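You operate a simulated robot arm through the tools that you are given. There is no shell and no other tool. Be economical: measure what you need, move in short steps, check, and stop when the job is done.

You are at the controls of a simulated two-armed robot. One attempt, no reset.

## Task
Push the drawer seals shut. Then put the blue block brush on top of the white cover board. Then hold the purple gauge on the steel work table steady with one hand and open the flap of the purple gauge with the other. Then close the drawer of the cabinet. Then take the beach pot with a blue knob and leave it in the sink basin. Then put the blue jug on the wax bench away on the tank bench. The order counts. Set down upright: beach pot with a blue knob, blue jug.

It is judged by the outcome, as a careful person would: the job done as asked, and still so three seconds after it is handed in. It fails if anything else is knocked over, pushed out of place, dropped, spilled or broken. Lids that push on must go on centred and level and be pressed home; caps that screw on are set level and turned clockwise until they are tight.

## Robot
Two 7-joint arms with two-finger parallel grippers on one trunk, on a base that drives. Base frame: it is fixed to the floor where the robot stands at the start and does not move with it; the origin is under the middle of the robot, x ahead of it, y to its left, z up. Readings come in m, degrees, newtons and seconds.
The left shoulder is at the start at [0.02, 0.113, 1.022], the right one opposite. With the tool pointing down near the work surface each hand reaches from about 0.1 to 0.52 m from the robot's upright axis, wherever it stands, measured 20 degrees to its own side. Places, roughly: beach pot with a blue knob [-3.25, 7.5, 1]; blue block brush (10x5x6 cm) [-2.3, 6, 0.9]; blue jug [-3, 7.5, 1]; drawer of the cabinet [-5.9, 7.2, 0.6]; drawer seals [0.7, 0.2, 0.7]; flap of the purple gauge [-2.6, 6, 0.9]; purple gauge [-2.5, 6, 1]; sink basin [-7.6, 6.3, 0.8]; tank bench [-1.6, 2.2, 0.8]; white cover board (49x23x4 cm) [-6.4, 3.8, 0.5]. Payload 1.57 kg a hand.
Tool frame (each hand has its own): the origin (TCP) lies between the finger pads and is the grasp point; the fingertips stand 0.03 m ahead of it; z points along the fingers, y is the line along which they close. The gripper opens to 0.08 m. The fingers are 0.017 m wide and 0.012 m thick; the gripper's body (0.04 by 0.082 m) begins 0.08 m behind the TCP.
Orientation is that of the tool frame in the base frame, as a unit quaternion [w, x, y, z]. With the fingers straight down and closing along the base's y, the tool's x points along the base's -x, its y along +y and its z along -z.

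## Interface
- The arms move only by the tool nudge_tool. It takes "left_increments", "right_increments" or both (then of equal length, played together; a hand with none holds still); each is a list of rows, each an object of numbers (a shift or turn left out is 0, a gripper value left out holds the last): "claw": the finger opening in m, from 0 to 0.08; "tx", "ty", "tz": the shift along the base's x, y, z in m; "rx", "ry", "rz": the turn, a rotation vector about the base's x, y, z in degrees. In form: [{"claw": .., "tx": .., "ty": .., "tz": .., "rx": .., "ry": .., "rz": ..}, ...]. A call has 1 to 8 rows; each row shifts and turns the commanded pose from where the row before left it. Rows are played at 5 a second. More than 0.05 m and 8.6 degrees between two rows, or a gripper value outside its range, and nothing of the call is played. A pose out of reach is approached as far as the arm can. The call stops where the force on the tool passes 40 N (or 10 N more than at its start, if that is more) or the arm is blocked; 0.2 s more then pass. Each finger travels about 0.045 m/s and halts on what it meets, pressing with about 41 N; the grip force reading is that of the motor and also rises with nothing between the fingers. The clock runs only during rows and for 0.2 s after the last one: add rows that do not move to give the fingers time. It gives the time, the measured TCP pose, the force on the tool (base axes), the opening and the grip force at its end, in the units of the frame above (readings bear some noise), with the torque about the TCP (base axes, N m) and any sound that the robot's microphone picked up, and new pictures: "pictures" is both (left out), scene, wrist or none (wrist: the cameras of the hands that moved).
- Cameras (640 x 400 px; columns grow to the right, rows downward): "scene" is now at [0.0969, 0.0129, 1.1428]; the picture's right is [0.16, -0.99, 0.00], its down [-0.60, -0.10, -0.79] and it looks along [0.78, 0.13, -0.61] (base axes); focal length 264 px, centre (320, 200). "left" rides on the left gripper at [0.072, 0.007, -0.122] in its tool frame; the picture's right is [-0.09, 1.00, 0.00], its down [-0.84, -0.08, -0.54] and it looks along [-0.54, -0.05, 0.84] (tool axes); focal length 238 px, centre (320, 200). "right" rides on the right gripper at [0.072, -0.007, -0.122] in its tool frame; the picture's right is [0.09, 1.00, 0.00], its down [-0.84, 0.08, -0.54] and it looks along [-0.54, 0.05, 0.84] (tool axes); focal length 238 px, centre (320, 200). There is no depth. A picture from a camera that has moved, and an enlarged one, comes with that camera's place and axes in the base frame and with its lens.
- lift_body(by): slides the trunk up (or, below 0, down) by that many m; the arms and the scene camera ride with it, the base frame stays. It gives what a move gives, with no picture.
- steer(legs): drives the robot by 1 to 6 legs, each [ahead, left, turn to the left] in m, m and degrees, along the robot's own axes; the way and the turn of a leg run together, so that a leg with both is an arc; at most 1.5 m and 180 degrees a leg. The arms and the cameras ride along, it lands a little off, and it stops where it bumps. It gives what a move gives, and a new picture of the scene camera.
- turn_head(pan, tilt): turns the head with the scene camera to pan (to the left, within 80 degrees either way) and tilt (down, from -29 to 69), counted from straight ahead of the robot. It gives what a move gives, and a new picture of the scene camera.
- close_up(camera, box): a new picture of the part [left, top, right, bottom] of that camera's present view, enlarged. It takes no simulated time.
- sign_off(): hands the job in; it is judged then, once.

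Go step by step. Nothing tells you exact positions but the pictures and the camera data: compare them with the known pose of the tool, close in by small moves and look again before you grip or let go. The budget is 165 turns and 260 pictures, counting those below and the enlarged ones. Unless the task says otherwise, let go and move clear before handing in, and close with one line.

The tools are called after ">>>" as name(argument=value, ...) on one line, values as JSON. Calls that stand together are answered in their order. nudge_tool: Moves the arms, as the interface text tells. Its arguments: {"type":"object","properties":{"left_increments":{"type":"array","items":{"type":"object","properties":{"claw":{"type":"number"},"tx":{"type":"number"},"ty":{"type":"number"},"tz":{"type":"number"},"rx":{"type":"number"},"ry":{"type":"number"},"rz":{"type":"number"}}}},"right_increments":{"type":"array","items":{"type":"object","properties":{"claw":{"type":"number"},"tx":{"type":"number"},"ty":{"type":"number"},"tz":{"type":"number"},"rx":{"type":"number"},"ry":{"type":"number"},"rz":{"type":"number"}}}},"pictures":{"type":"string","enum":["both","scene","wrist","none"]}},"required":[]} The other tools are called the same way: lift_body (by) slides the trunk up or down; steer (legs) drives the base; turn_head (pan, tilt) turns the head that bears the scene camera; close_up (camera, box) takes an enlarged picture of a part of a camera's view; sign_off () hands the job in.

At the start:

```text
time: 0.0
left_position: [0.4302, 0.2306, 0.9837]
left_ee_rot: [0.0, 0.0, 1.0, 0.0]
left_force: [-0.4, 0.0, -0.3]
left_moment: [0.01, 0.02, 0.02]
left_gripper_width: 0.08
left_grasp_force: 0.1
right_position: [0.4357, -0.1567, 0.9394]
right_ee_rot: [0.0, 0.001, 1.0, 0.0]
right_force: [0.6, 0.2, -0.1]
right_moment: [0.0, 0.0, -0.01]
right_gripper_width: 0.0796
right_grasp_force: 0.0
trunk travel left (down, up): [-0.075, 0.495]
robot x, y, heading: [-0.0031, 0.0002, 0.1]
head pan, tilt: [9.1, 37.5]
```

scene: 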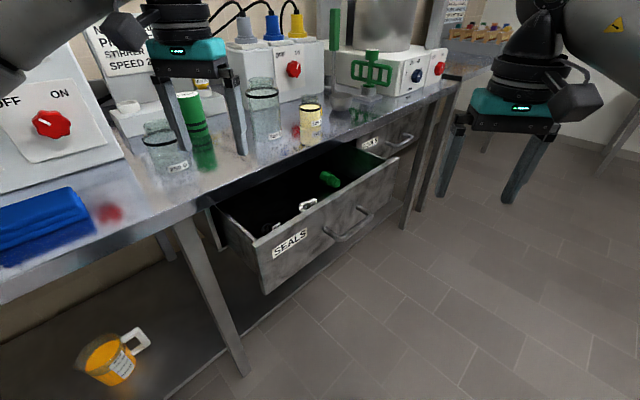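
right: 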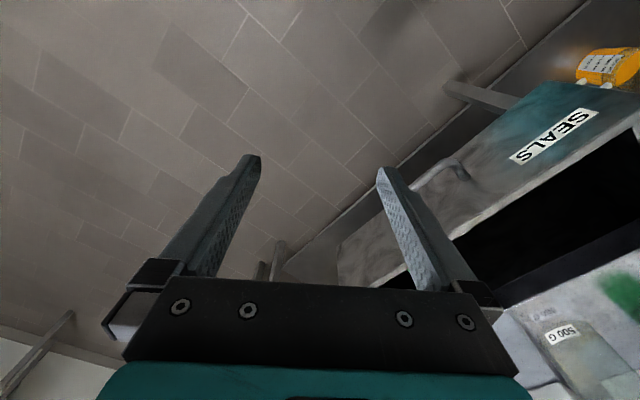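
left: 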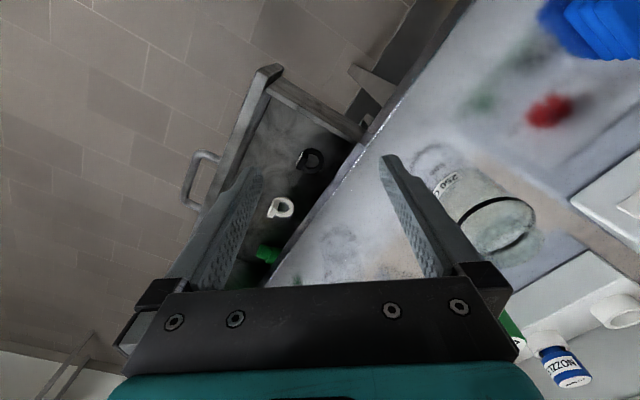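

I see the open SEALS drawer, its front skewed about 36° to me and facing heading ≈54°. I'll turn to face it squarely and then shift right.

>>> steer(legs=[[0, 0, 54], [0, -0.4, 0]])

>>> turn_head(pan=0, tilt=45)

```text
time: 4.9
left_position: [0.3869, 0.2531, 0.9859]
left_ee_rot: [0.0, -0.46, 0.888, -0.001]
left_force: [0.1, 0.6, -0.3]
left_moment: [0.0, 0.0, -0.02]
left_gripper_width: 0.0798
left_grasp_force: 0.0
right_position: [0.7055, 0.0335, 0.9387]
right_ee_rot: [0.0, -0.46, 0.888, 0.0]
right_force: [-0.4, -1.2, 0.2]
right_moment: [-0.02, -0.02, 0.03]
right_gripper_width: 0.0801
right_grasp_force: 0.0
trunk travel left (down, up): [-0.075, 0.495]
robot x, y, heading: [0.3261, -0.2289, 55.0]
head pan, tilt: [9.1, 37.5]
camera scene: at [0.3721, -0.1461, 1.1428], right [0.9, -0.44, 0.0], down [-0.27, -0.55, -0.79], along [0.35, 0.71, -0.61], focal length 264 px, centre (320, 200)
```

scene: 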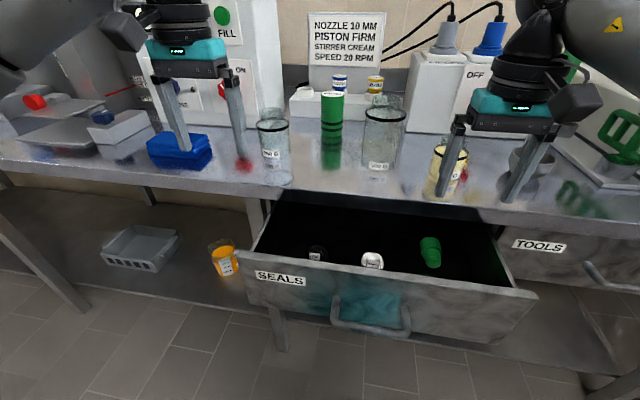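

```text
time: 5.7
left_position: [0.3878, 0.254, 0.9843]
left_ee_rot: [0.001, -0.46, 0.888, -0.001]
left_force: [-0.5, -0.6, 0.1]
left_moment: [-0.01, -0.04, -0.02]
left_gripper_width: 0.0803
left_grasp_force: 0.0
right_position: [0.7051, 0.0336, 0.9377]
right_ee_rot: [0.0, -0.461, 0.888, 0.0]
right_force: [0.4, 0.3, -0.1]
right_moment: [0.0, -0.01, -0.02]
right_gripper_width: 0.0798
right_grasp_force: 0.1
trunk travel left (down, up): [-0.075, 0.495]
robot x, y, heading: [0.3269, -0.2348, 54.5]
head pan, tilt: [0.0, 45.0]
camera scene: at [0.3807, -0.1573, 1.1318], right [0.82, -0.58, 0.0], down [-0.41, -0.58, -0.71], along [0.41, 0.58, -0.71], focal length 264 px, centre (320, 200)
```

scene: 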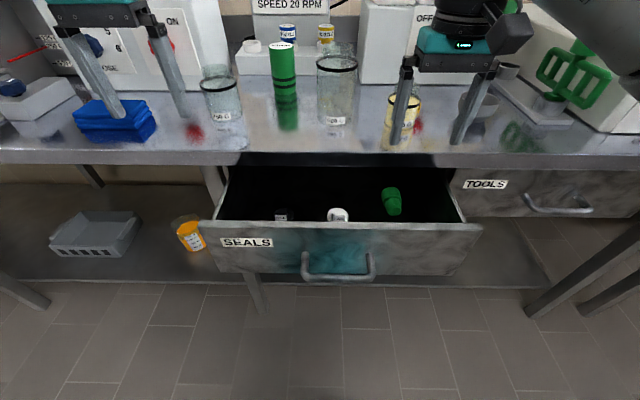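

I'm square to the drawer now, with its front about 0.43 m ahead. I'll close the right gripper, pull it back and lower it in front of the drawer face.

>>> nudge_tool(right_increments=[{"claw": 0, "tx": -0.029, "ty": -0.0405}, {"tx": -0.029, "ty": -0.0405}, {"tz": -0.05}, {"tz": -0.05}, {"tz": -0.05}, {"tz": -0.05}, {"tz": -0.04}, {}])

```text
time: 7.2
left_position: [0.3871, 0.2527, 0.9838]
left_ee_rot: [-0.001, -0.46, 0.888, 0.0]
left_force: [-0.1, 0.2, 0.1]
left_moment: [-0.01, 0.01, 0.0]
left_gripper_width: 0.0797
left_grasp_force: 0.0
right_position: [0.6497, -0.0439, 0.7332]
right_ee_rot: [0.01, -0.459, 0.888, 0.005]
right_force: [-1.7, -0.8, 8.4]
right_moment: [-0.08, -0.4, -0.1]
right_gripper_width: 0.0
right_grasp_force: 21.5
trunk travel left (down, up): [-0.075, 0.495]
robot x, y, heading: [0.3234, -0.232, 54.8]
head pan, tilt: [0.0, 45.0]
stopped in row 7 (right hand): the force on the tool passed its limit at 58 N (the readings are from after the stop); the commanded pose is now the measured one
camera scene: at [0.3805, -0.1573, 1.1319], right [0.82, -0.58, 0.0], down [-0.41, -0.58, -0.71], along [0.41, 0.58, -0.71], focal length 264 px, centre (320, 200)
camera right: at [0.6123, -0.1087, 0.8543], right [-0.87, 0.5, 0.0], down [0.41, 0.72, 0.56], along [0.28, 0.49, -0.83], focal length 238 px, centre (320, 200)
```

scene: 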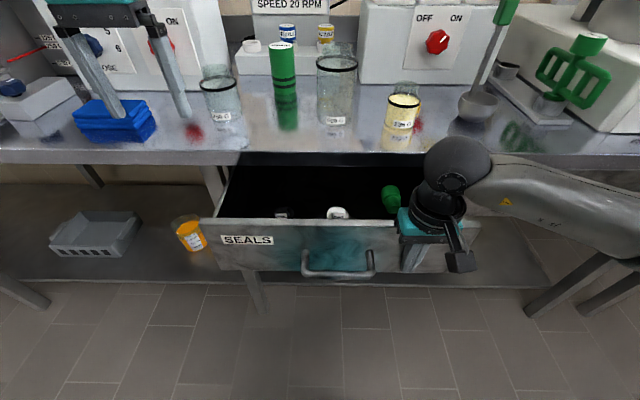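
right: 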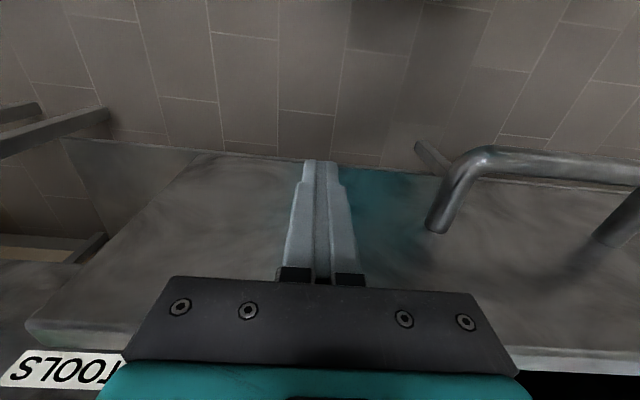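

The palm touched the drawer's top edge, at about z 0.81, with the fingers in front of the face. I'll raise it a little and push along the drawer's axis.

>>> nudge_tool(right_increments=[{"tz": 0.015}, {"tx": 0.0144, "ty": 0.0204}, {"tx": 0.0144, "ty": 0.0204}, {"tx": 0.0144, "ty": 0.0204}, {"tx": 0.0144, "ty": 0.0204}, {"tx": 0.0144, "ty": 0.0204}, {}])

```text
time: 8.5
left_position: [0.3863, 0.2527, 0.9832]
left_ee_rot: [0.0, -0.46, 0.888, 0.0]
left_force: [-0.1, -0.4, -0.1]
left_moment: [-0.05, -0.01, -0.03]
left_gripper_width: 0.08
left_grasp_force: 0.0
right_position: [0.7089, 0.04, 0.7487]
right_ee_rot: [0.0, -0.46, 0.888, 0.002]
right_force: [-6.3, -8.2, 4.6]
right_moment: [0.74, -0.64, -0.15]
right_gripper_width: 0.0
right_grasp_force: 21.2
trunk travel left (down, up): [-0.075, 0.495]
robot x, y, heading: [0.3305, -0.2304, 54.8]
head pan, tilt: [0.0, 45.0]
stopped in row 6 (right hand): the force on the tool passed its limit at 66 N (the readings are from after the stop); the commanded pose is now the measured one
camera scene: at [0.3801, -0.1586, 1.1319], right [0.82, -0.58, 0.0], down [-0.41, -0.58, -0.71], along [0.41, 0.58, -0.71], focal length 264 px, centre (320, 200)
camera right: at [0.6729, -0.0227, 0.8706], right [-0.87, 0.5, 0.0], down [0.42, 0.73, 0.54], along [0.27, 0.47, -0.84], focal length 238 px, centre (320, 200)
```

scene: 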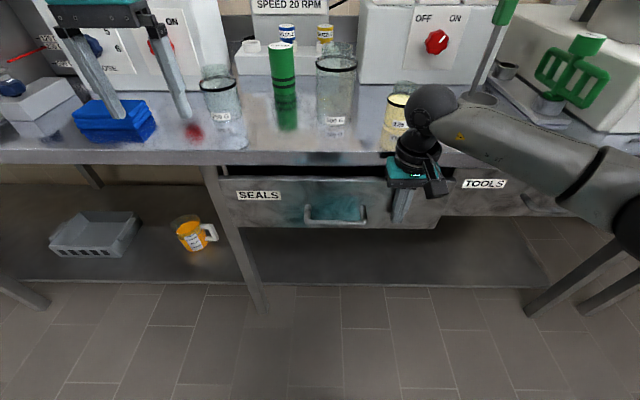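
right: 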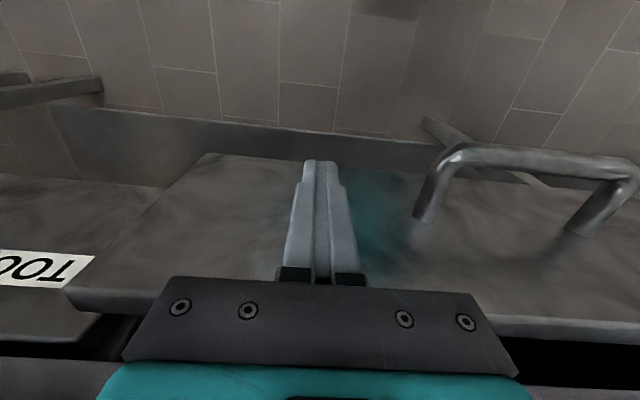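

The palm is blocked by the bench rim with about 3 cm of drawer left. I'll back off, pitch the fingers forward and push with the fingertips.

>>> nudge_tool(right_increments=[{"tx": -0.0288, "ty": -0.0408}, {"tx": -0.0144, "ty": -0.0204, "rx": 6.7, "ry": -4.75}, {"rx": 6.7, "ry": -4.75}, {"rx": 6.7, "ry": -4.75}, {"rx": 6.7, "ry": -4.75}, {"rx": 6.7, "ry": -4.75}, {"rx": 6.7, "ry": -4.75}, {}], pictures="wrist")

>>> nudge_tool(right_increments=[{"tx": 0.0202, "ty": 0.0286}, {"tx": 0.0144, "ty": 0.0204}, {"tx": 0.0115, "ty": 0.0163}, {"tx": 0.0115, "ty": 0.0163}, {"tx": 0.0115, "ty": 0.0163}, {}])

```text
time: 10.3
left_position: [0.3885, 0.2528, 0.9836]
left_ee_rot: [-0.001, -0.46, 0.888, -0.001]
left_force: [0.2, 0.6, -0.6]
left_moment: [0.01, 0.04, 0.03]
left_gripper_width: 0.08
left_grasp_force: 0.1
right_position: [0.6664, -0.0199, 0.7485]
right_ee_rot: [0.314, -0.43, 0.831, 0.162]
right_force: [-0.7, -0.6, -0.3]
right_moment: [0.01, 0.01, 0.02]
right_gripper_width: 0.0001
right_grasp_force: 21.8
right hand out of reach, approached as far as the arm can: row 7
trunk travel left (down, up): [-0.075, 0.495]
robot x, y, heading: [0.3268, -0.2362, 54.8]
head pan, tilt: [0.0, 45.0]
camera right: at [0.5948, -0.1334, 0.7922], right [-0.85, 0.52, -0.06], down [0.09, 0.27, 0.96], along [0.51, 0.81, -0.28], focal length 238 px, centre (320, 200)
```

right: 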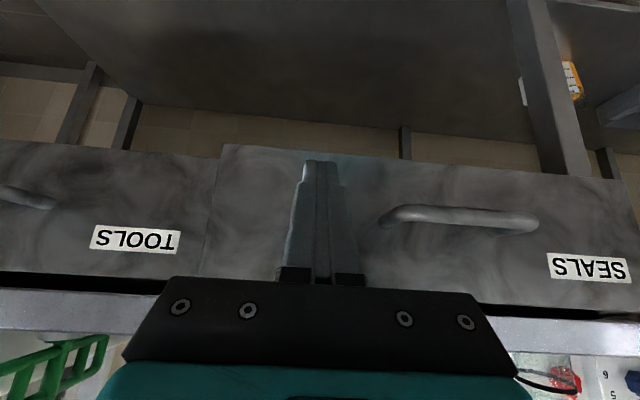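

```text
time: 11.4
left_position: [0.3886, 0.252, 0.9833]
left_ee_rot: [-0.001, -0.459, 0.888, 0.0]
left_force: [0.1, 0.0, 1.3]
left_moment: [-0.04, -0.03, -0.04]
left_gripper_width: 0.0799
left_grasp_force: 0.0
right_position: [0.7254, 0.0646, 0.7447]
right_ee_rot: [0.305, -0.432, 0.834, 0.157]
right_force: [-7.9, -11.1, 5.1]
right_moment: [-0.13, 0.04, -0.04]
right_gripper_width: 0.0
right_grasp_force: 21.2
trunk travel left (down, up): [-0.075, 0.495]
robot x, y, heading: [0.3252, -0.2311, 54.9]
head pan, tilt: [0.0, 45.0]
stopped in row 5 (right hand): the force on the tool passed its limit at 62 N (the readings are from after the stop); the commanded pose is now the measured one
camera scene: at [0.38, -0.1589, 1.1319], right [0.82, -0.58, 0.0], down [-0.41, -0.58, -0.71], along [0.41, 0.58, -0.71], focal length 264 px, centre (320, 200)
camera right: at [0.6538, -0.0485, 0.7917], right [-0.85, 0.52, -0.06], down [0.1, 0.28, 0.95], along [0.51, 0.81, -0.3], focal length 238 px, centre (320, 200)
```

scene: 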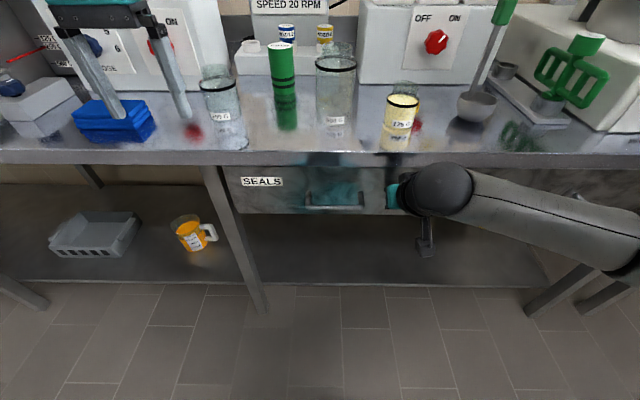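
right: 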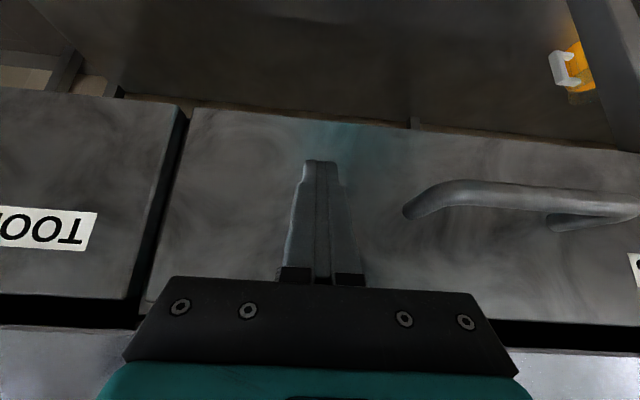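

The SEALS drawer is flush and stopped hard, so it's shut. I'll retract the hand, back off and look around to plan the route.

>>> nudge_tool(right_increments=[{"tx": -0.0288, "ty": -0.0408}, {"tx": -0.0288, "ty": -0.0408}, {"tx": -0.0288, "ty": -0.0408, "rx": -6.7, "ry": 4.75}, {"rx": -6.7, "ry": 4.75, "tz": 0.05}, {"rx": -6.7, "ry": 4.75, "tz": 0.05}, {"rx": -6.7, "ry": 4.75, "tz": 0.05}, {"rx": -6.7, "ry": 4.75, "tz": 0.05}, {"rx": 0, "ry": 0, "tz": 0.03}], pictures="none")

>>> steer(legs=[[-0.5, 0, 0], [0, 0, 60]])

>>> turn_head(pan=-40, tilt=10)

>>> turn_head(pan=40, tilt=10)

```text
time: 13.2
left_position: [0.3876, 0.2524, 0.9828]
left_ee_rot: [-0.001, -0.459, 0.888, 0.0]
left_force: [0.7, -1.1, 0.8]
left_moment: [-0.02, -0.04, 0.01]
left_gripper_width: 0.0801
left_grasp_force: 0.1
right_position: [0.6458, -0.0486, 0.9708]
right_ee_rot: [-0.006, -0.46, 0.888, -0.004]
right_force: [-0.8, 0.3, 0.4]
right_moment: [0.02, 0.07, -0.03]
right_gripper_width: 0.0
right_grasp_force: 21.7
right hand out of reach, approached as far as the arm can: row 3
trunk travel left (down, up): [-0.075, 0.495]
robot x, y, heading: [0.3244, -0.2324, 54.7]
head pan, tilt: [0.0, 45.0]
```

```text
time: 18.9
left_position: [-0.3518, -0.3459, 0.9831]
left_ee_rot: [0.0, 0.843, -0.539, 0.0]
left_force: [-0.6, 1.1, 0.2]
left_moment: [0.03, -0.03, 0.0]
left_gripper_width: 0.08
left_grasp_force: 0.0
right_position: [0.037, -0.2718, 0.97]
right_ee_rot: [0.004, 0.843, -0.538, 0.005]
right_force: [0.3, -1.1, -0.4]
right_moment: [-0.02, 0.0, 0.02]
right_gripper_width: 0.0
right_grasp_force: 21.4
trunk travel left (down, up): [-0.075, 0.495]
robot x, y, heading: [0.0401, -0.6397, 114.6]
head pan, tilt: [0.0, 45.0]
camera scene: at [0.0, -0.5585, 1.1318], right [0.91, 0.42, 0.0], down [0.3, -0.64, -0.71], along [-0.3, 0.64, -0.71], focal length 264 px, centre (320, 200)
```

scene: 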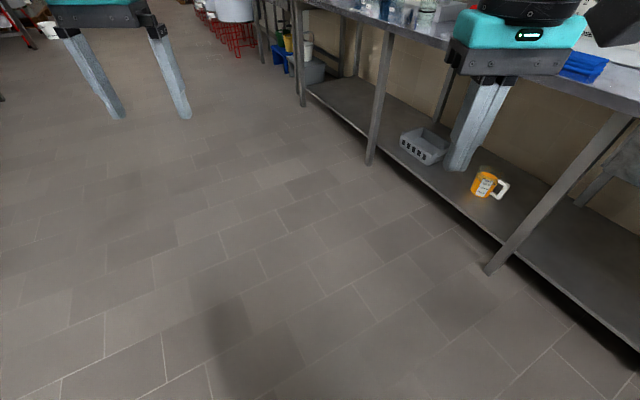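

```text
time: 19.9
left_position: [-0.3525, -0.3456, 0.9828]
left_ee_rot: [0.001, 0.842, -0.539, 0.001]
left_force: [-0.1, -0.2, 0.0]
left_moment: [-0.02, 0.0, 0.0]
left_gripper_width: 0.0801
left_grasp_force: 0.0
right_position: [0.0375, -0.2722, 0.9708]
right_ee_rot: [0.004, 0.843, -0.538, 0.006]
right_force: [0.3, 0.6, -0.4]
right_moment: [-0.02, -0.02, 0.03]
right_gripper_width: 0.0
right_grasp_force: 21.2
trunk travel left (down, up): [-0.075, 0.495]
robot x, y, heading: [0.0387, -0.6406, 114.8]
head pan, tilt: [-40.0, 10.0]
camera scene: at [0.0584, -0.5426, 1.1867], right [0.97, -0.26, 0.0], down [-0.05, -0.17, -0.98], along [0.26, 0.95, -0.17], focal length 264 px, centre (320, 200)
```

scene: 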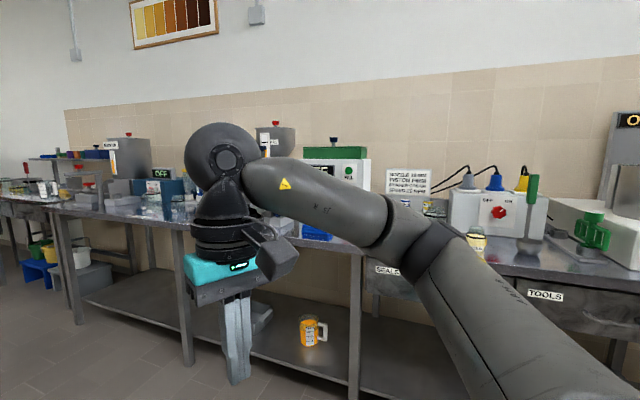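

```text
time: 21.4
left_position: [-0.3522, -0.3473, 0.9837]
left_ee_rot: [0.0, 0.843, -0.538, 0.001]
left_force: [0.1, -0.4, 1.4]
left_moment: [0.03, -0.01, -0.01]
left_gripper_width: 0.08
left_grasp_force: 0.0
right_position: [0.0365, -0.273, 0.9712]
right_ee_rot: [0.003, 0.843, -0.537, 0.006]
right_force: [-0.5, -0.8, 0.6]
right_moment: [0.0, 0.02, -0.01]
right_gripper_width: 0.0
right_grasp_force: 21.2
trunk travel left (down, up): [-0.075, 0.495]
robot x, y, heading: [0.0359, -0.6398, 115.0]
head pan, tilt: [40.0, 10.0]
camera scene: at [-0.05, -0.5927, 1.1867], right [0.43, 0.9, 0.0], down [0.16, -0.07, -0.98], along [-0.89, 0.42, -0.17], focal length 264 px, centre (320, 200)
```

scene: 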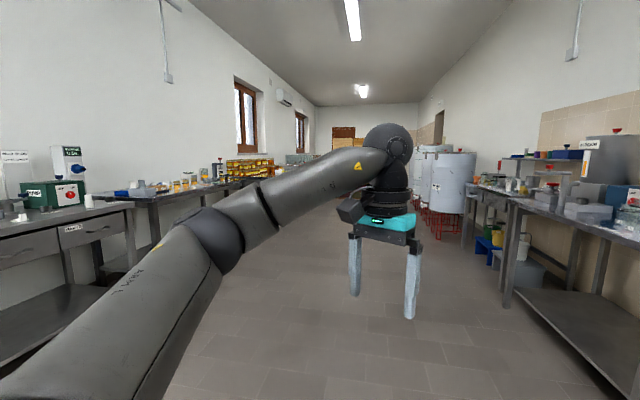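

The room is a corridor running along heading ≈145°, with tanks and a doorway further on to the right. I'll drive down the aisle and look.

>>> steer(legs=[[0, 0, 30], [1.5, 0, 0], [1.5, 0, 0]])

>>> turn_head(pan=-12, tilt=8)

```text
time: 37.5
left_position: [-2.9298, 1.1287, 0.9834]
left_ee_rot: [0.0, 0.955, -0.296, 0.002]
left_force: [-0.3, -0.6, 0.0]
left_moment: [0.0, 0.06, -0.01]
left_gripper_width: 0.0803
left_grasp_force: 0.1
right_position: [-2.6326, 1.3919, 0.9699]
right_ee_rot: [0.002, 0.955, -0.296, 0.006]
right_force: [0.2, -0.4, -0.4]
right_moment: [0.02, 0.04, 0.01]
right_gripper_width: 0.0
right_grasp_force: 21.8
trunk travel left (down, up): [-0.075, 0.495]
robot x, y, heading: [-2.4495, 1.0777, 145.8]
head pan, tilt: [40.0, 10.0]
camera scene: at [-2.545, 1.0714, 1.1867], right [-0.1, 1.0, 0.0], down [0.17, 0.02, -0.98], along [-0.98, -0.1, -0.17], focal length 264 px, centre (320, 200)
```

scene: 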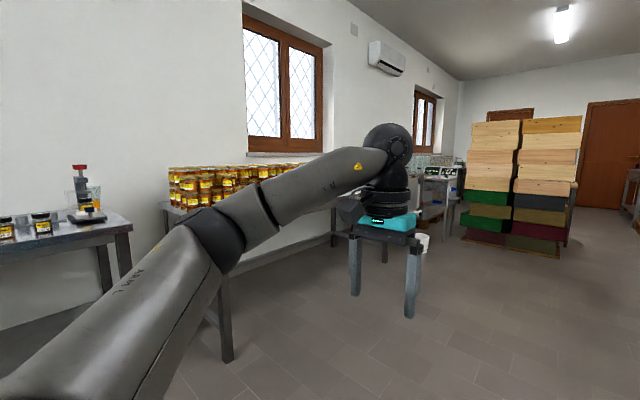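

```text
time: 38.7
left_position: [-2.9313, 1.1284, 0.9836]
left_ee_rot: [0.001, 0.955, -0.296, 0.0]
left_force: [0.5, -1.6, -0.2]
left_moment: [0.0, -0.04, 0.02]
left_gripper_width: 0.0804
left_grasp_force: 0.0
right_position: [-2.6337, 1.3913, 0.9713]
right_ee_rot: [0.002, 0.955, -0.295, 0.007]
right_force: [-0.3, -0.2, 0.2]
right_moment: [-0.01, 0.01, -0.04]
right_gripper_width: 0.0002
right_grasp_force: 20.8
trunk travel left (down, up): [-0.075, 0.495]
robot x, y, heading: [-2.4452, 1.0739, 145.6]
head pan, tilt: [-12.0, 8.0]
camera scene: at [-2.5163, 1.1474, 1.19], right [0.72, 0.69, 0.0], down [0.1, -0.1, -0.99], along [-0.68, 0.72, -0.14], focal length 264 px, centre (320, 200)
```

scene: 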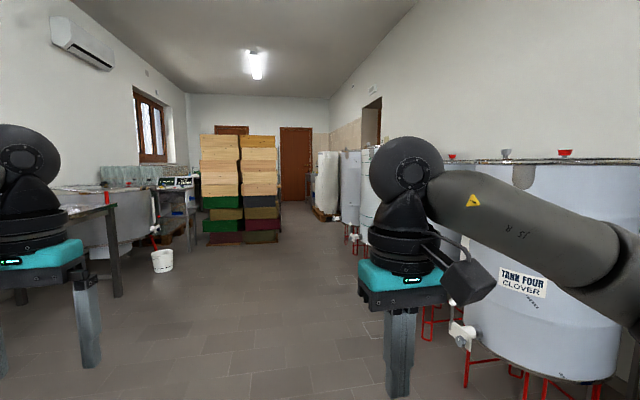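

Doorway appears on the right wall past the tanks, and a stack of hive boxes stands on the left. I'll drive further, shifting slightly right, and look again.

>>> steer(legs=[[1.5, 0, 0], [0.8, -0.45, 0]])

>>> turn_head(pan=-50, tilt=10)

```text
time: 50.5
left_position: [-4.5902, 2.7854, 0.9844]
left_ee_rot: [0.0, 0.956, -0.292, 0.001]
left_force: [-0.4, -0.5, 0.1]
left_moment: [0.01, 0.0, 0.0]
left_gripper_width: 0.0799
left_grasp_force: 0.0
right_position: [-4.2944, 3.0493, 0.971]
right_ee_rot: [0.001, 0.956, -0.292, 0.007]
right_force: [0.1, 0.0, -0.2]
right_moment: [0.0, 0.02, -0.01]
right_gripper_width: 0.0
right_grasp_force: 21.6
trunk travel left (down, up): [-0.075, 0.495]
robot x, y, heading: [-4.1057, 2.7361, 145.9]
head pan, tilt: [-12.0, 8.0]
camera scene: at [-4.1754, 2.806, 1.1899], right [0.72, 0.69, 0.0], down [0.1, -0.1, -0.99], along [-0.69, 0.71, -0.14], focal length 264 px, centre (320, 200)
```

scene: 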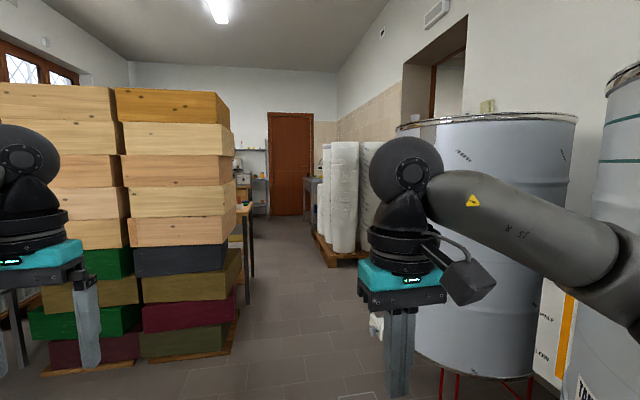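

```text
time: 51.6
left_position: [-4.5892, 2.7853, 0.983]
left_ee_rot: [-0.001, 0.956, -0.292, 0.001]
left_force: [0.5, -0.3, 0.1]
left_moment: [-0.02, 0.02, 0.01]
left_gripper_width: 0.08
left_grasp_force: 0.2
right_position: [-4.2953, 3.0493, 0.9709]
right_ee_rot: [0.002, 0.957, -0.291, 0.007]
right_force: [-0.2, -0.2, 0.0]
right_moment: [-0.03, -0.04, 0.02]
right_gripper_width: 0.0
right_grasp_force: 21.4
trunk travel left (down, up): [-0.075, 0.495]
robot x, y, heading: [-4.1018, 2.731, 145.9]
head pan, tilt: [-50.0, 10.0]
camera scene: at [-4.1208, 2.8317, 1.1867], right [0.99, 0.1, 0.0], down [0.02, -0.17, -0.98], along [-0.1, 0.98, -0.17], focal length 264 px, centre (320, 200)
```

scene: 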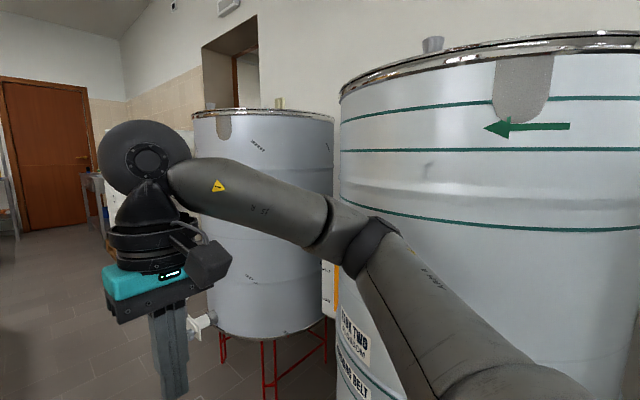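

The stack on the left and the tank on the right leave a narrow gap. I'll tuck the left hand, face the tanks and strafe left through it, which is my narrower profile.

>>> nudge_tool(left_increments=[{"tx": 0.04, "ty": -0.027, "claw": 0.0}, {"tx": 0.04, "ty": -0.027}, {}], pictures="none")

>>> steer(legs=[[0, 0, -90.5], [0.12, 0, 0], [0, 0.6, 0]])

>>> turn_head(pan=70, tilt=25)

```text
time: 52.4
left_position: [-4.5079, 2.7306, 0.9844]
left_ee_rot: [0.0, 0.956, -0.292, 0.001]
left_force: [0.1, -0.1, 0.6]
left_moment: [0.01, -0.03, -0.02]
left_gripper_width: 0.0099
left_grasp_force: 0.4
right_position: [-4.2941, 3.0491, 0.9701]
right_ee_rot: [0.002, 0.957, -0.291, 0.007]
right_force: [-0.9, 0.5, 0.4]
right_moment: [0.05, -0.03, 0.03]
right_gripper_width: 0.0
right_grasp_force: 21.7
trunk travel left (down, up): [-0.075, 0.495]
robot x, y, heading: [-4.1029, 2.7363, 146.2]
head pan, tilt: [-50.0, 10.0]
```

```text
time: 60.4
left_position: [-4.5312, 3.5743, 0.983]
left_ee_rot: [-0.001, -0.466, 0.885, 0.0]
left_force: [0.9, 0.8, -0.5]
left_moment: [0.0, 0.01, 0.01]
left_gripper_width: 0.0001
left_grasp_force: 21.6
right_position: [-4.214, 3.3578, 0.9693]
right_ee_rot: [-0.006, -0.467, 0.884, -0.003]
right_force: [0.0, 0.2, -0.2]
right_moment: [0.01, 0.02, -0.01]
right_gripper_width: 0.0
right_grasp_force: 21.2
trunk travel left (down, up): [-0.075, 0.495]
robot x, y, heading: [-4.5294, 3.1693, 55.6]
head pan, tilt: [-50.0, 10.0]
camera scene: at [-4.4305, 3.1867, 1.1867], right [0.1, -1.0, 0.0], down [-0.17, -0.02, -0.98], along [0.98, 0.09, -0.17], focal length 264 px, centre (320, 200)
```

scene: 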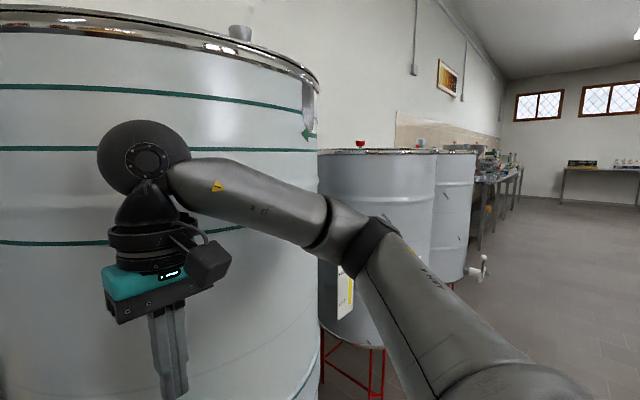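

```text
time: 62.4
left_position: [-4.5312, 3.5746, 0.9851]
left_ee_rot: [-0.001, -0.466, 0.885, -0.001]
left_force: [-0.3, -0.4, 0.3]
left_moment: [0.01, 0.02, 0.01]
left_gripper_width: 0.0
left_grasp_force: 21.8
right_position: [-4.2137, 3.3591, 0.9702]
right_ee_rot: [-0.007, -0.467, 0.884, -0.003]
right_force: [0.1, 0.8, 0.4]
right_moment: [-0.02, -0.02, 0.0]
right_gripper_width: 0.0
right_grasp_force: 20.8
trunk travel left (down, up): [-0.075, 0.495]
robot x, y, heading: [-4.5305, 3.1705, 55.6]
head pan, tilt: [70.0, 25.0]
camera scene: at [-4.5764, 3.2527, 1.1624], right [0.81, 0.58, 0.0], down [0.25, -0.34, -0.91], along [-0.53, 0.74, -0.42], focal length 264 px, centre (320, 200)
```

scene: 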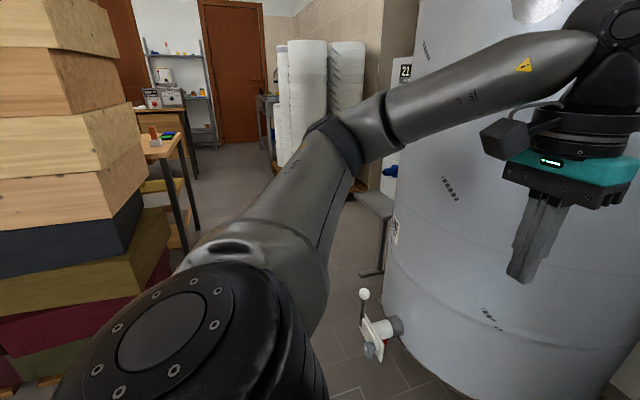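

The gap looks passable, with the spout at N≈0.46 and the stack at N≤-0.3. Continuing the strafe left.

>>> steer(legs=[[-0.03, 0, 0], [0, 1.2, 0]])

>>> turn_head(pan=0, tilt=20)

```text
time: 69.0
left_position: [-5.5331, 4.2396, 0.9836]
left_ee_rot: [-0.001, -0.46, 0.888, 0.0]
left_force: [0.8, -0.1, 0.3]
left_moment: [0.0, 0.01, 0.02]
left_gripper_width: 0.0001
left_grasp_force: 21.9
right_position: [-5.2182, 4.0183, 0.9699]
right_ee_rot: [-0.006, -0.461, 0.887, -0.003]
right_force: [0.1, -0.4, 0.5]
right_moment: [0.0, -0.01, 0.04]
right_gripper_width: 0.0
right_grasp_force: 21.9
trunk travel left (down, up): [-0.075, 0.495]
robot x, y, heading: [-5.536, 3.8326, 54.6]
head pan, tilt: [70.0, 25.0]
camera scene: at [-5.5825, 3.9181, 1.1623], right [0.82, 0.57, 0.0], down [0.24, -0.35, -0.91], along [-0.52, 0.74, -0.42], focal length 264 px, centre (320, 200)
```

scene: 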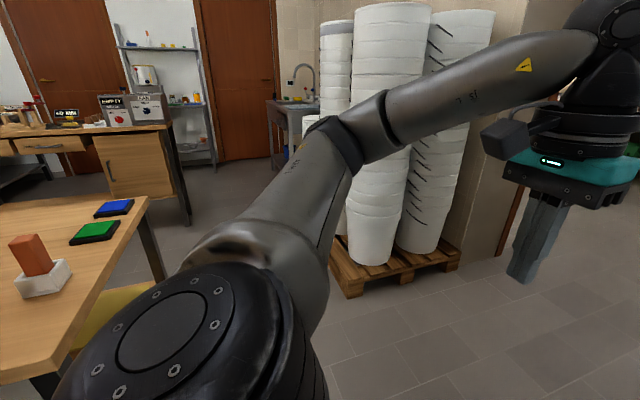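

```text
time: 70.4
left_position: [-5.534, 4.2395, 0.9844]
left_ee_rot: [-0.001, -0.46, 0.888, 0.0]
left_force: [0.8, -0.2, 0.0]
left_moment: [-0.01, -0.02, -0.02]
left_gripper_width: 0.0
left_grasp_force: 21.8
right_position: [-5.2194, 4.0176, 0.9705]
right_ee_rot: [-0.006, -0.461, 0.887, -0.002]
right_force: [-0.5, 0.9, -0.1]
right_moment: [0.02, 0.02, 0.01]
right_gripper_width: 0.0
right_grasp_force: 21.5
trunk travel left (down, up): [-0.075, 0.495]
robot x, y, heading: [-5.5369, 3.8369, 55.0]
head pan, tilt: [0.0, 20.0]
camera scene: at [-5.4763, 3.9184, 1.1704], right [0.82, -0.58, 0.0], down [-0.2, -0.28, -0.94], along [0.54, 0.77, -0.34], focal length 264 px, centre (320, 200)
```

scene: 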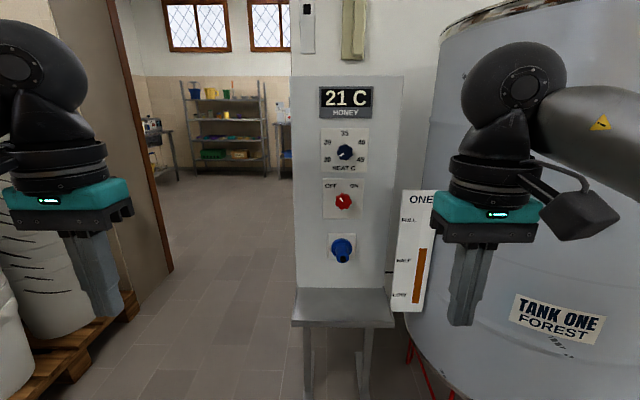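

The doorway lies ahead-left, between the pallet and the heater panel. I'll tuck both hands in, turn to heading 145° and strafe right through it.

>>> nudge_tool(left_increments=[{"tx": -0.02, "ty": -0.03}, {"tx": -0.02, "ty": -0.03}, {"tx": -0.02, "ty": -0.03}, {}], right_increments=[{"tx": -0.02, "ty": -0.03}, {"tx": -0.02, "ty": -0.03}, {"tx": -0.02, "ty": -0.03}, {}], pictures="none")

>>> steer(legs=[[0, 0, 90], [0.58, 0, 0]])

>>> turn_head(pan=-78, tilt=30)

```text
time: 71.4
left_position: [-5.5926, 4.1491, 0.9833]
left_ee_rot: [0.0, -0.46, 0.888, 0.0]
left_force: [0.1, -0.3, 0.7]
left_moment: [0.0, -0.02, 0.01]
left_gripper_width: 0.0002
left_grasp_force: 21.7
right_position: [-5.2784, 3.9279, 0.9706]
right_ee_rot: [-0.007, -0.462, 0.887, -0.003]
right_force: [-0.4, 0.1, 0.3]
right_moment: [0.03, 0.02, -0.02]
right_gripper_width: 0.0
right_grasp_force: 21.6
trunk travel left (down, up): [-0.075, 0.495]
robot x, y, heading: [-5.5391, 3.8362, 54.8]
head pan, tilt: [0.0, 20.0]
```

```text
time: 74.1
left_position: [-5.8114, 3.9908, 0.9836]
left_ee_rot: [0.008, 0.793, -0.609, -0.001]
left_force: [0.8, 0.0, 0.1]
left_moment: [-0.04, -0.01, -0.02]
left_gripper_width: 0.0001
left_grasp_force: 21.4
right_position: [-5.4511, 4.1005, 0.9694]
right_ee_rot: [0.005, 0.804, -0.594, 0.005]
right_force: [-0.5, 0.4, 0.8]
right_moment: [-0.01, 0.0, -0.02]
right_gripper_width: 0.0
right_grasp_force: 22.0
trunk travel left (down, up): [-0.075, 0.495]
robot x, y, heading: [-5.5393, 3.8372, 107.0]
head pan, tilt: [0.0, 20.0]
stopped in leg 1: the robot was blocked; the commanded pose is now the measured one
camera scene: at [-5.5642, 3.9378, 1.1703], right [0.96, 0.29, 0.0], down [0.1, -0.33, -0.94], along [-0.28, 0.9, -0.34], focal length 264 px, centre (320, 200)
```

scene: 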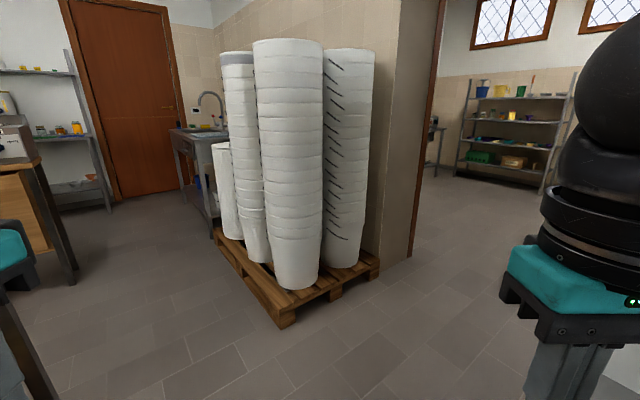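

```text
time: 75.6
left_position: [-5.8123, 3.9911, 0.9828]
left_ee_rot: [0.009, 0.794, -0.608, -0.001]
left_force: [-0.2, -0.4, 0.0]
left_moment: [0.03, -0.02, 0.02]
left_gripper_width: 0.0001
left_grasp_force: 21.6
right_position: [-5.449, 4.1024, 0.97]
right_ee_rot: [0.007, 0.805, -0.593, 0.005]
right_force: [-0.9, 0.6, 0.7]
right_moment: [-0.03, 0.0, -0.03]
right_gripper_width: 0.0
right_grasp_force: 21.1
trunk travel left (down, up): [-0.075, 0.495]
robot x, y, heading: [-5.5395, 3.8377, 106.9]
head pan, tilt: [-78.0, 30.0]
camera scene: at [-5.4579, 3.8938, 1.1541], right [0.49, -0.87, 0.0], down [-0.44, -0.25, -0.86], along [0.76, 0.42, -0.5], focal length 264 px, centre (320, 200)
```

scene: 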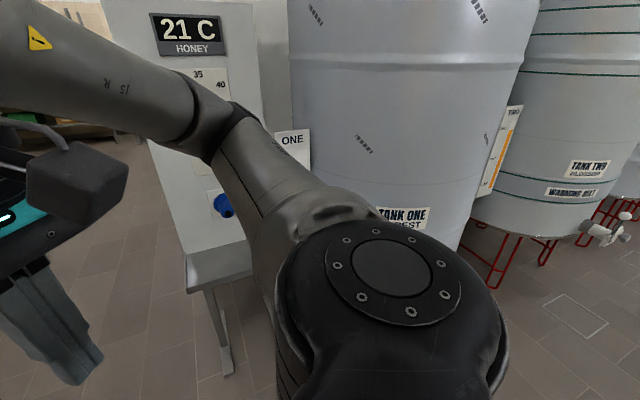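

The turn was blocked at heading 107°. I'll look to the left to see what the left elbow met.

>>> turn_head(pan=75, tilt=30)

```text
time: 78.0
left_position: [-5.8119, 3.9922, 0.9826]
left_ee_rot: [0.008, 0.794, -0.608, 0.0]
left_force: [-0.4, 0.3, -1.1]
left_moment: [0.01, 0.0, 0.02]
left_gripper_width: 0.0
left_grasp_force: 21.7
right_position: [-5.451, 4.1029, 0.9694]
right_ee_rot: [0.006, 0.805, -0.593, 0.005]
right_force: [-0.6, 0.1, -0.3]
right_moment: [0.02, -0.01, -0.01]
right_gripper_width: 0.0
right_grasp_force: 20.7
trunk travel left (down, up): [-0.075, 0.495]
robot x, y, heading: [-5.5336, 3.8352, 107.0]
head pan, tilt: [75.0, 30.0]
camera scene: at [-5.6271, 3.8465, 1.1546], right [-0.04, 1.0, 0.0], down [0.5, 0.01, -0.87], along [-0.87, -0.03, -0.5], focal length 264 px, centre (320, 200)
```

scene: 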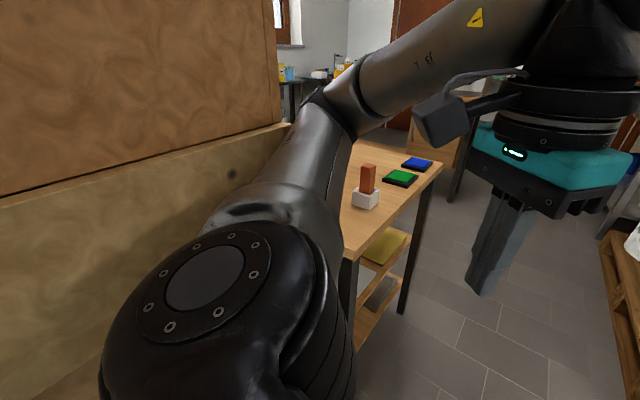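

The left elbow is touching the hive-box stack. I'll turn back a bit, move away diagonally, then finish the turn.

>>> steer(legs=[[0, 0, -8], [0.3, 0, 0], [0, 0, 46], [0.3, 0, 0]])

>>> turn_head(pan=-78, tilt=25)

```text
time: 84.4
left_position: [-6.1412, 4.2545, 0.9829]
left_ee_rot: [0.005, 0.948, -0.317, 0.001]
left_force: [-0.4, -0.1, -0.5]
left_moment: [0.01, -0.02, -0.03]
left_gripper_width: 0.0
left_grasp_force: 21.5
right_position: [-5.9214, 4.5647, 0.9715]
right_ee_rot: [0.002, 0.953, -0.302, 0.005]
right_force: [0.2, -0.6, 0.1]
right_moment: [0.0, -0.02, -0.03]
right_gripper_width: 0.0
right_grasp_force: 21.2
trunk travel left (down, up): [-0.075, 0.495]
robot x, y, heading: [-5.826, 4.3061, 144.9]
head pan, tilt: [75.0, 30.0]
camera scene: at [-5.9049, 4.2523, 1.1544], right [-0.64, 0.77, 0.0], down [0.38, 0.32, -0.87], along [-0.67, -0.55, -0.5], focal length 264 px, centre (320, 200)
```

scene: 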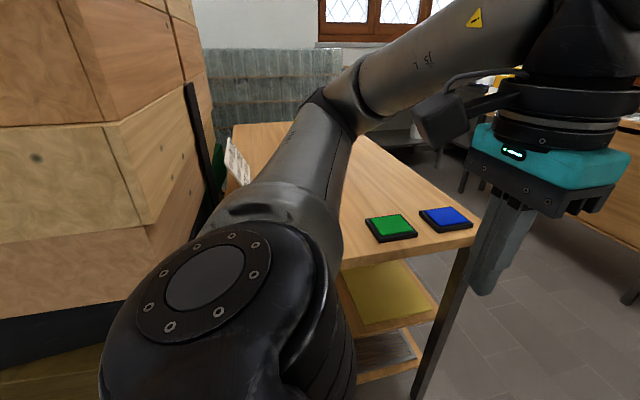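

```text
time: 86.8
left_position: [-6.1394, 4.2555, 0.9831]
left_ee_rot: [0.006, 0.948, -0.318, 0.0]
left_force: [0.0, 0.2, 0.4]
left_moment: [0.0, 0.0, 0.0]
left_gripper_width: 0.0001
left_grasp_force: 21.2
right_position: [-5.9221, 4.5645, 0.97]
right_ee_rot: [0.002, 0.953, -0.302, 0.006]
right_force: [-0.3, -0.6, -0.7]
right_moment: [-0.01, -0.01, 0.0]
right_gripper_width: 0.0
right_grasp_force: 21.3
trunk travel left (down, up): [-0.075, 0.495]
robot x, y, heading: [-5.8299, 4.3053, 144.9]
head pan, tilt: [-78.0, 25.0]
camera scene: at [-5.799, 4.3947, 1.1623], right [0.92, -0.39, 0.0], down [-0.17, -0.39, -0.91], along [0.36, 0.83, -0.42], focal length 264 px, centre (320, 200)
```

scene: 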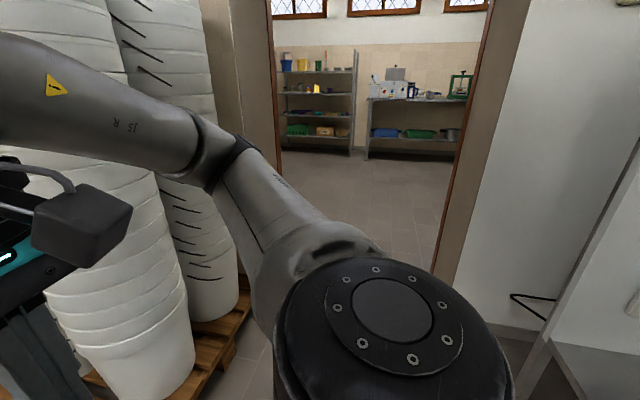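

I'm lined up with the doorway, which spans A 6.8–7.8 with me at 7.25. Strafing right through it.

>>> steer(legs=[[0.03, 0, 0], [0, -0.9, 0]])

>>> steer(legs=[[0, -1.3, 0]])

```text
time: 91.9
left_position: [-5.647, 5.0061, 0.9835]
left_ee_rot: [0.006, 0.948, -0.318, 0.0]
left_force: [0.0, 0.4, -0.5]
left_moment: [0.01, -0.02, -0.01]
left_gripper_width: 0.0001
left_grasp_force: 21.2
right_position: [-5.4276, 5.3161, 0.9702]
right_ee_rot: [0.002, 0.953, -0.302, 0.005]
right_force: [-0.1, -0.3, 0.4]
right_moment: [0.02, -0.01, -0.02]
right_gripper_width: 0.0
right_grasp_force: 21.6
trunk travel left (down, up): [-0.075, 0.495]
robot x, y, heading: [-5.3353, 5.0542, 144.4]
head pan, tilt: [-78.0, 25.0]
camera scene: at [-5.3049, 5.146, 1.1623], right [0.92, -0.4, 0.0], down [-0.17, -0.39, -0.91], along [0.36, 0.83, -0.42], focal length 264 px, centre (320, 200)
```

scene: 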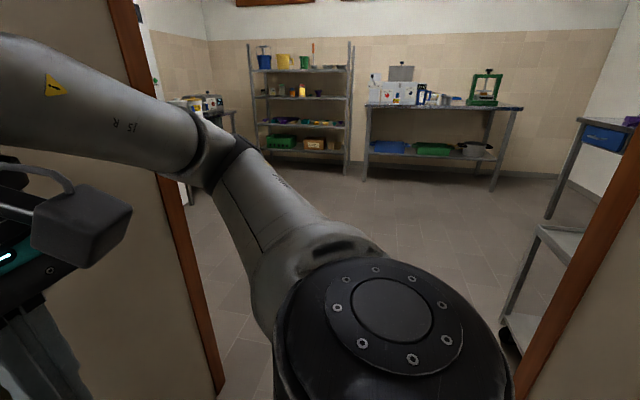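

```text
time: 98.4
left_position: [-4.9007, 6.0647, 0.9823]
left_ee_rot: [0.006, 0.949, -0.315, 0.002]
left_force: [0.7, 0.2, 0.0]
left_moment: [-0.02, 0.0, 0.01]
left_gripper_width: 0.0
left_grasp_force: 21.5
right_position: [-4.6831, 6.3745, 0.9703]
right_ee_rot: [0.002, 0.954, -0.299, 0.005]
right_force: [-0.4, 0.0, -0.1]
right_moment: [-0.05, -0.03, 0.03]
right_gripper_width: 0.0001
right_grasp_force: 21.8
trunk travel left (down, up): [-0.075, 0.495]
robot x, y, heading: [-4.5913, 6.1156, 145.3]
head pan, tilt: [-78.0, 25.0]
camera scene: at [-4.5592, 6.2052, 1.1623], right [0.92, -0.39, 0.0], down [-0.17, -0.39, -0.91], along [0.35, 0.83, -0.42], focal length 264 px, centre (320, 200)
```

scene: 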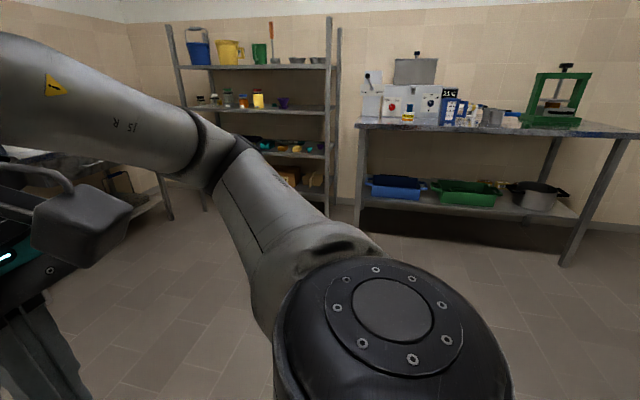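

I'm through the doorway, with the wax bench ahead-right. I'll clear the trolley by the door and turn toward the steel table.

>>> steer(legs=[[0, -0.35, 0], [0, 0, -145]])

>>> turn_head(pan=0, tilt=20)

```text
time: 106.7
left_position: [-4.1609, 6.6226, 0.9827]
left_ee_rot: [-0.003, 0.016, 1.0, 0.006]
left_force: [-0.1, -1.5, 0.1]
left_moment: [0.03, 0.0, 0.01]
left_gripper_width: 0.0
left_grasp_force: 21.6
right_position: [-4.1618, 6.2432, 0.9706]
right_ee_rot: [-0.006, 0.0, 1.0, 0.0]
right_force: [-0.2, 0.1, 0.9]
right_moment: [0.0, -0.02, 0.0]
right_gripper_width: 0.0
right_grasp_force: 21.2
trunk travel left (down, up): [-0.075, 0.495]
robot x, y, heading: [-4.3865, 6.4046, 0.0]
head pan, tilt: [-78.0, 25.0]
camera scene: at [-4.3567, 6.3112, 1.1623], right [-0.98, -0.21, 0.0], down [-0.09, 0.41, -0.91], along [0.19, -0.89, -0.42], focal length 264 px, centre (320, 200)
```

scene: 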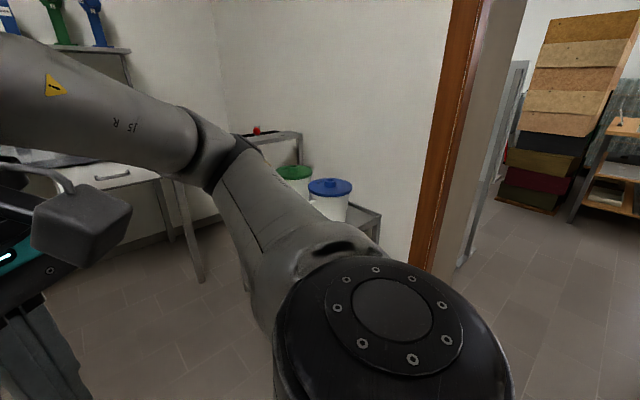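

```text
time: 108.2
left_position: [-4.1607, 6.6213, 0.983]
left_ee_rot: [-0.002, 0.017, 1.0, 0.005]
left_force: [-0.4, 0.4, 0.0]
left_moment: [0.0, 0.01, 0.04]
left_gripper_width: 0.0002
left_grasp_force: 21.2
right_position: [-4.1617, 6.2435, 0.9714]
right_ee_rot: [-0.005, 0.0, 1.0, 0.0]
right_force: [0.9, 0.6, -0.5]
right_moment: [-0.01, 0.0, 0.05]
right_gripper_width: 0.0
right_grasp_force: 21.1
trunk travel left (down, up): [-0.075, 0.495]
robot x, y, heading: [-4.3848, 6.4037, -0.2]
head pan, tilt: [0.0, 20.0]
camera scene: at [-4.2825, 6.4011, 1.1704], right [0.0, -1.0, 0.0], down [-0.34, 0.0, -0.94], along [0.94, 0.0, -0.34], focal length 264 px, centre (320, 200)
```

scene: 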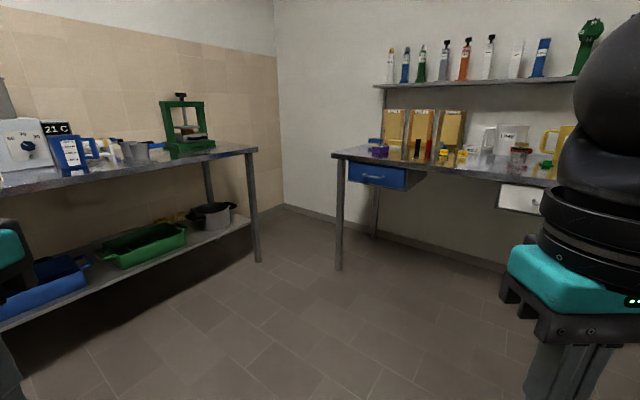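

The steel table faces heading -35°, with the purple gauge at its left end. I'll drive over in front of it.

>>> steer(legs=[[1.33, 0, 0], [0, 0, -35]])

>>> turn_head(pan=0, tilt=38)

```text
time: 116.5
left_position: [-2.741, 6.4534, 0.9821]
left_ee_rot: [-0.001, 0.314, 0.949, 0.006]
left_force: [0.1, -0.4, 0.3]
left_moment: [0.0, 0.0, 0.02]
left_gripper_width: 0.0001
left_grasp_force: 21.5
right_position: [-2.958, 6.1419, 0.9714]
right_ee_rot: [-0.005, 0.299, 0.954, 0.002]
right_force: [0.4, 0.2, 0.3]
right_moment: [-0.02, 0.02, -0.01]
right_gripper_width: 0.0
right_grasp_force: 21.5
trunk travel left (down, up): [-0.075, 0.495]
robot x, y, heading: [-3.0502, 6.4026, -34.9]
head pan, tilt: [0.0, 20.0]
camera scene: at [-2.9666, 6.3416, 1.1704], right [-0.57, -0.82, 0.0], down [-0.28, 0.2, -0.94], along [0.77, -0.54, -0.34], focal length 264 px, centre (320, 200)
```

scene: 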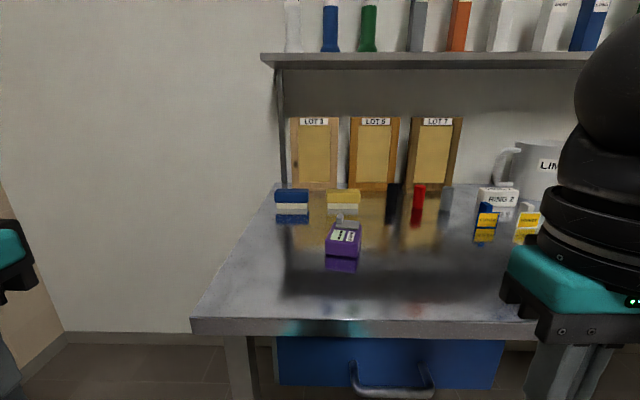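

```text
time: 117.4
left_position: [-2.7409, 6.4519, 0.9833]
left_ee_rot: [0.0, 0.315, 0.949, 0.005]
left_force: [0.1, -0.1, -0.1]
left_moment: [0.0, -0.02, -0.01]
left_gripper_width: 0.0002
left_grasp_force: 21.5
right_position: [-2.9572, 6.1434, 0.9707]
right_ee_rot: [-0.004, 0.299, 0.954, 0.002]
right_force: [0.3, 0.3, 0.4]
right_moment: [-0.01, 0.0, 0.01]
right_gripper_width: 0.0001
right_grasp_force: 21.4
trunk travel left (down, up): [-0.075, 0.495]
robot x, y, heading: [-3.0488, 6.4029, -34.7]
head pan, tilt: [0.0, 38.0]
camera scene: at [-2.9721, 6.3455, 1.1421], right [-0.57, -0.82, 0.0], down [-0.5, 0.35, -0.79], along [0.65, -0.45, -0.62], focal length 264 px, centre (320, 200)
```

scene: 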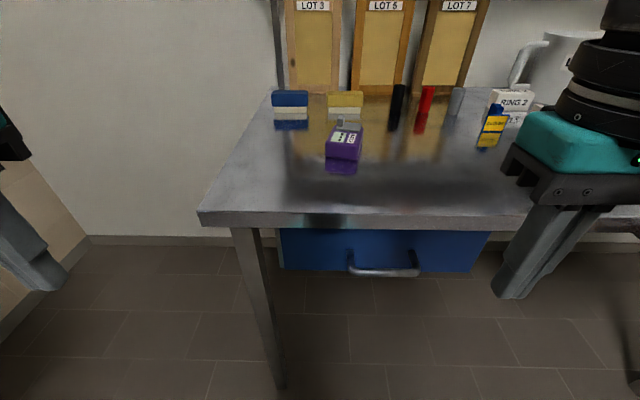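

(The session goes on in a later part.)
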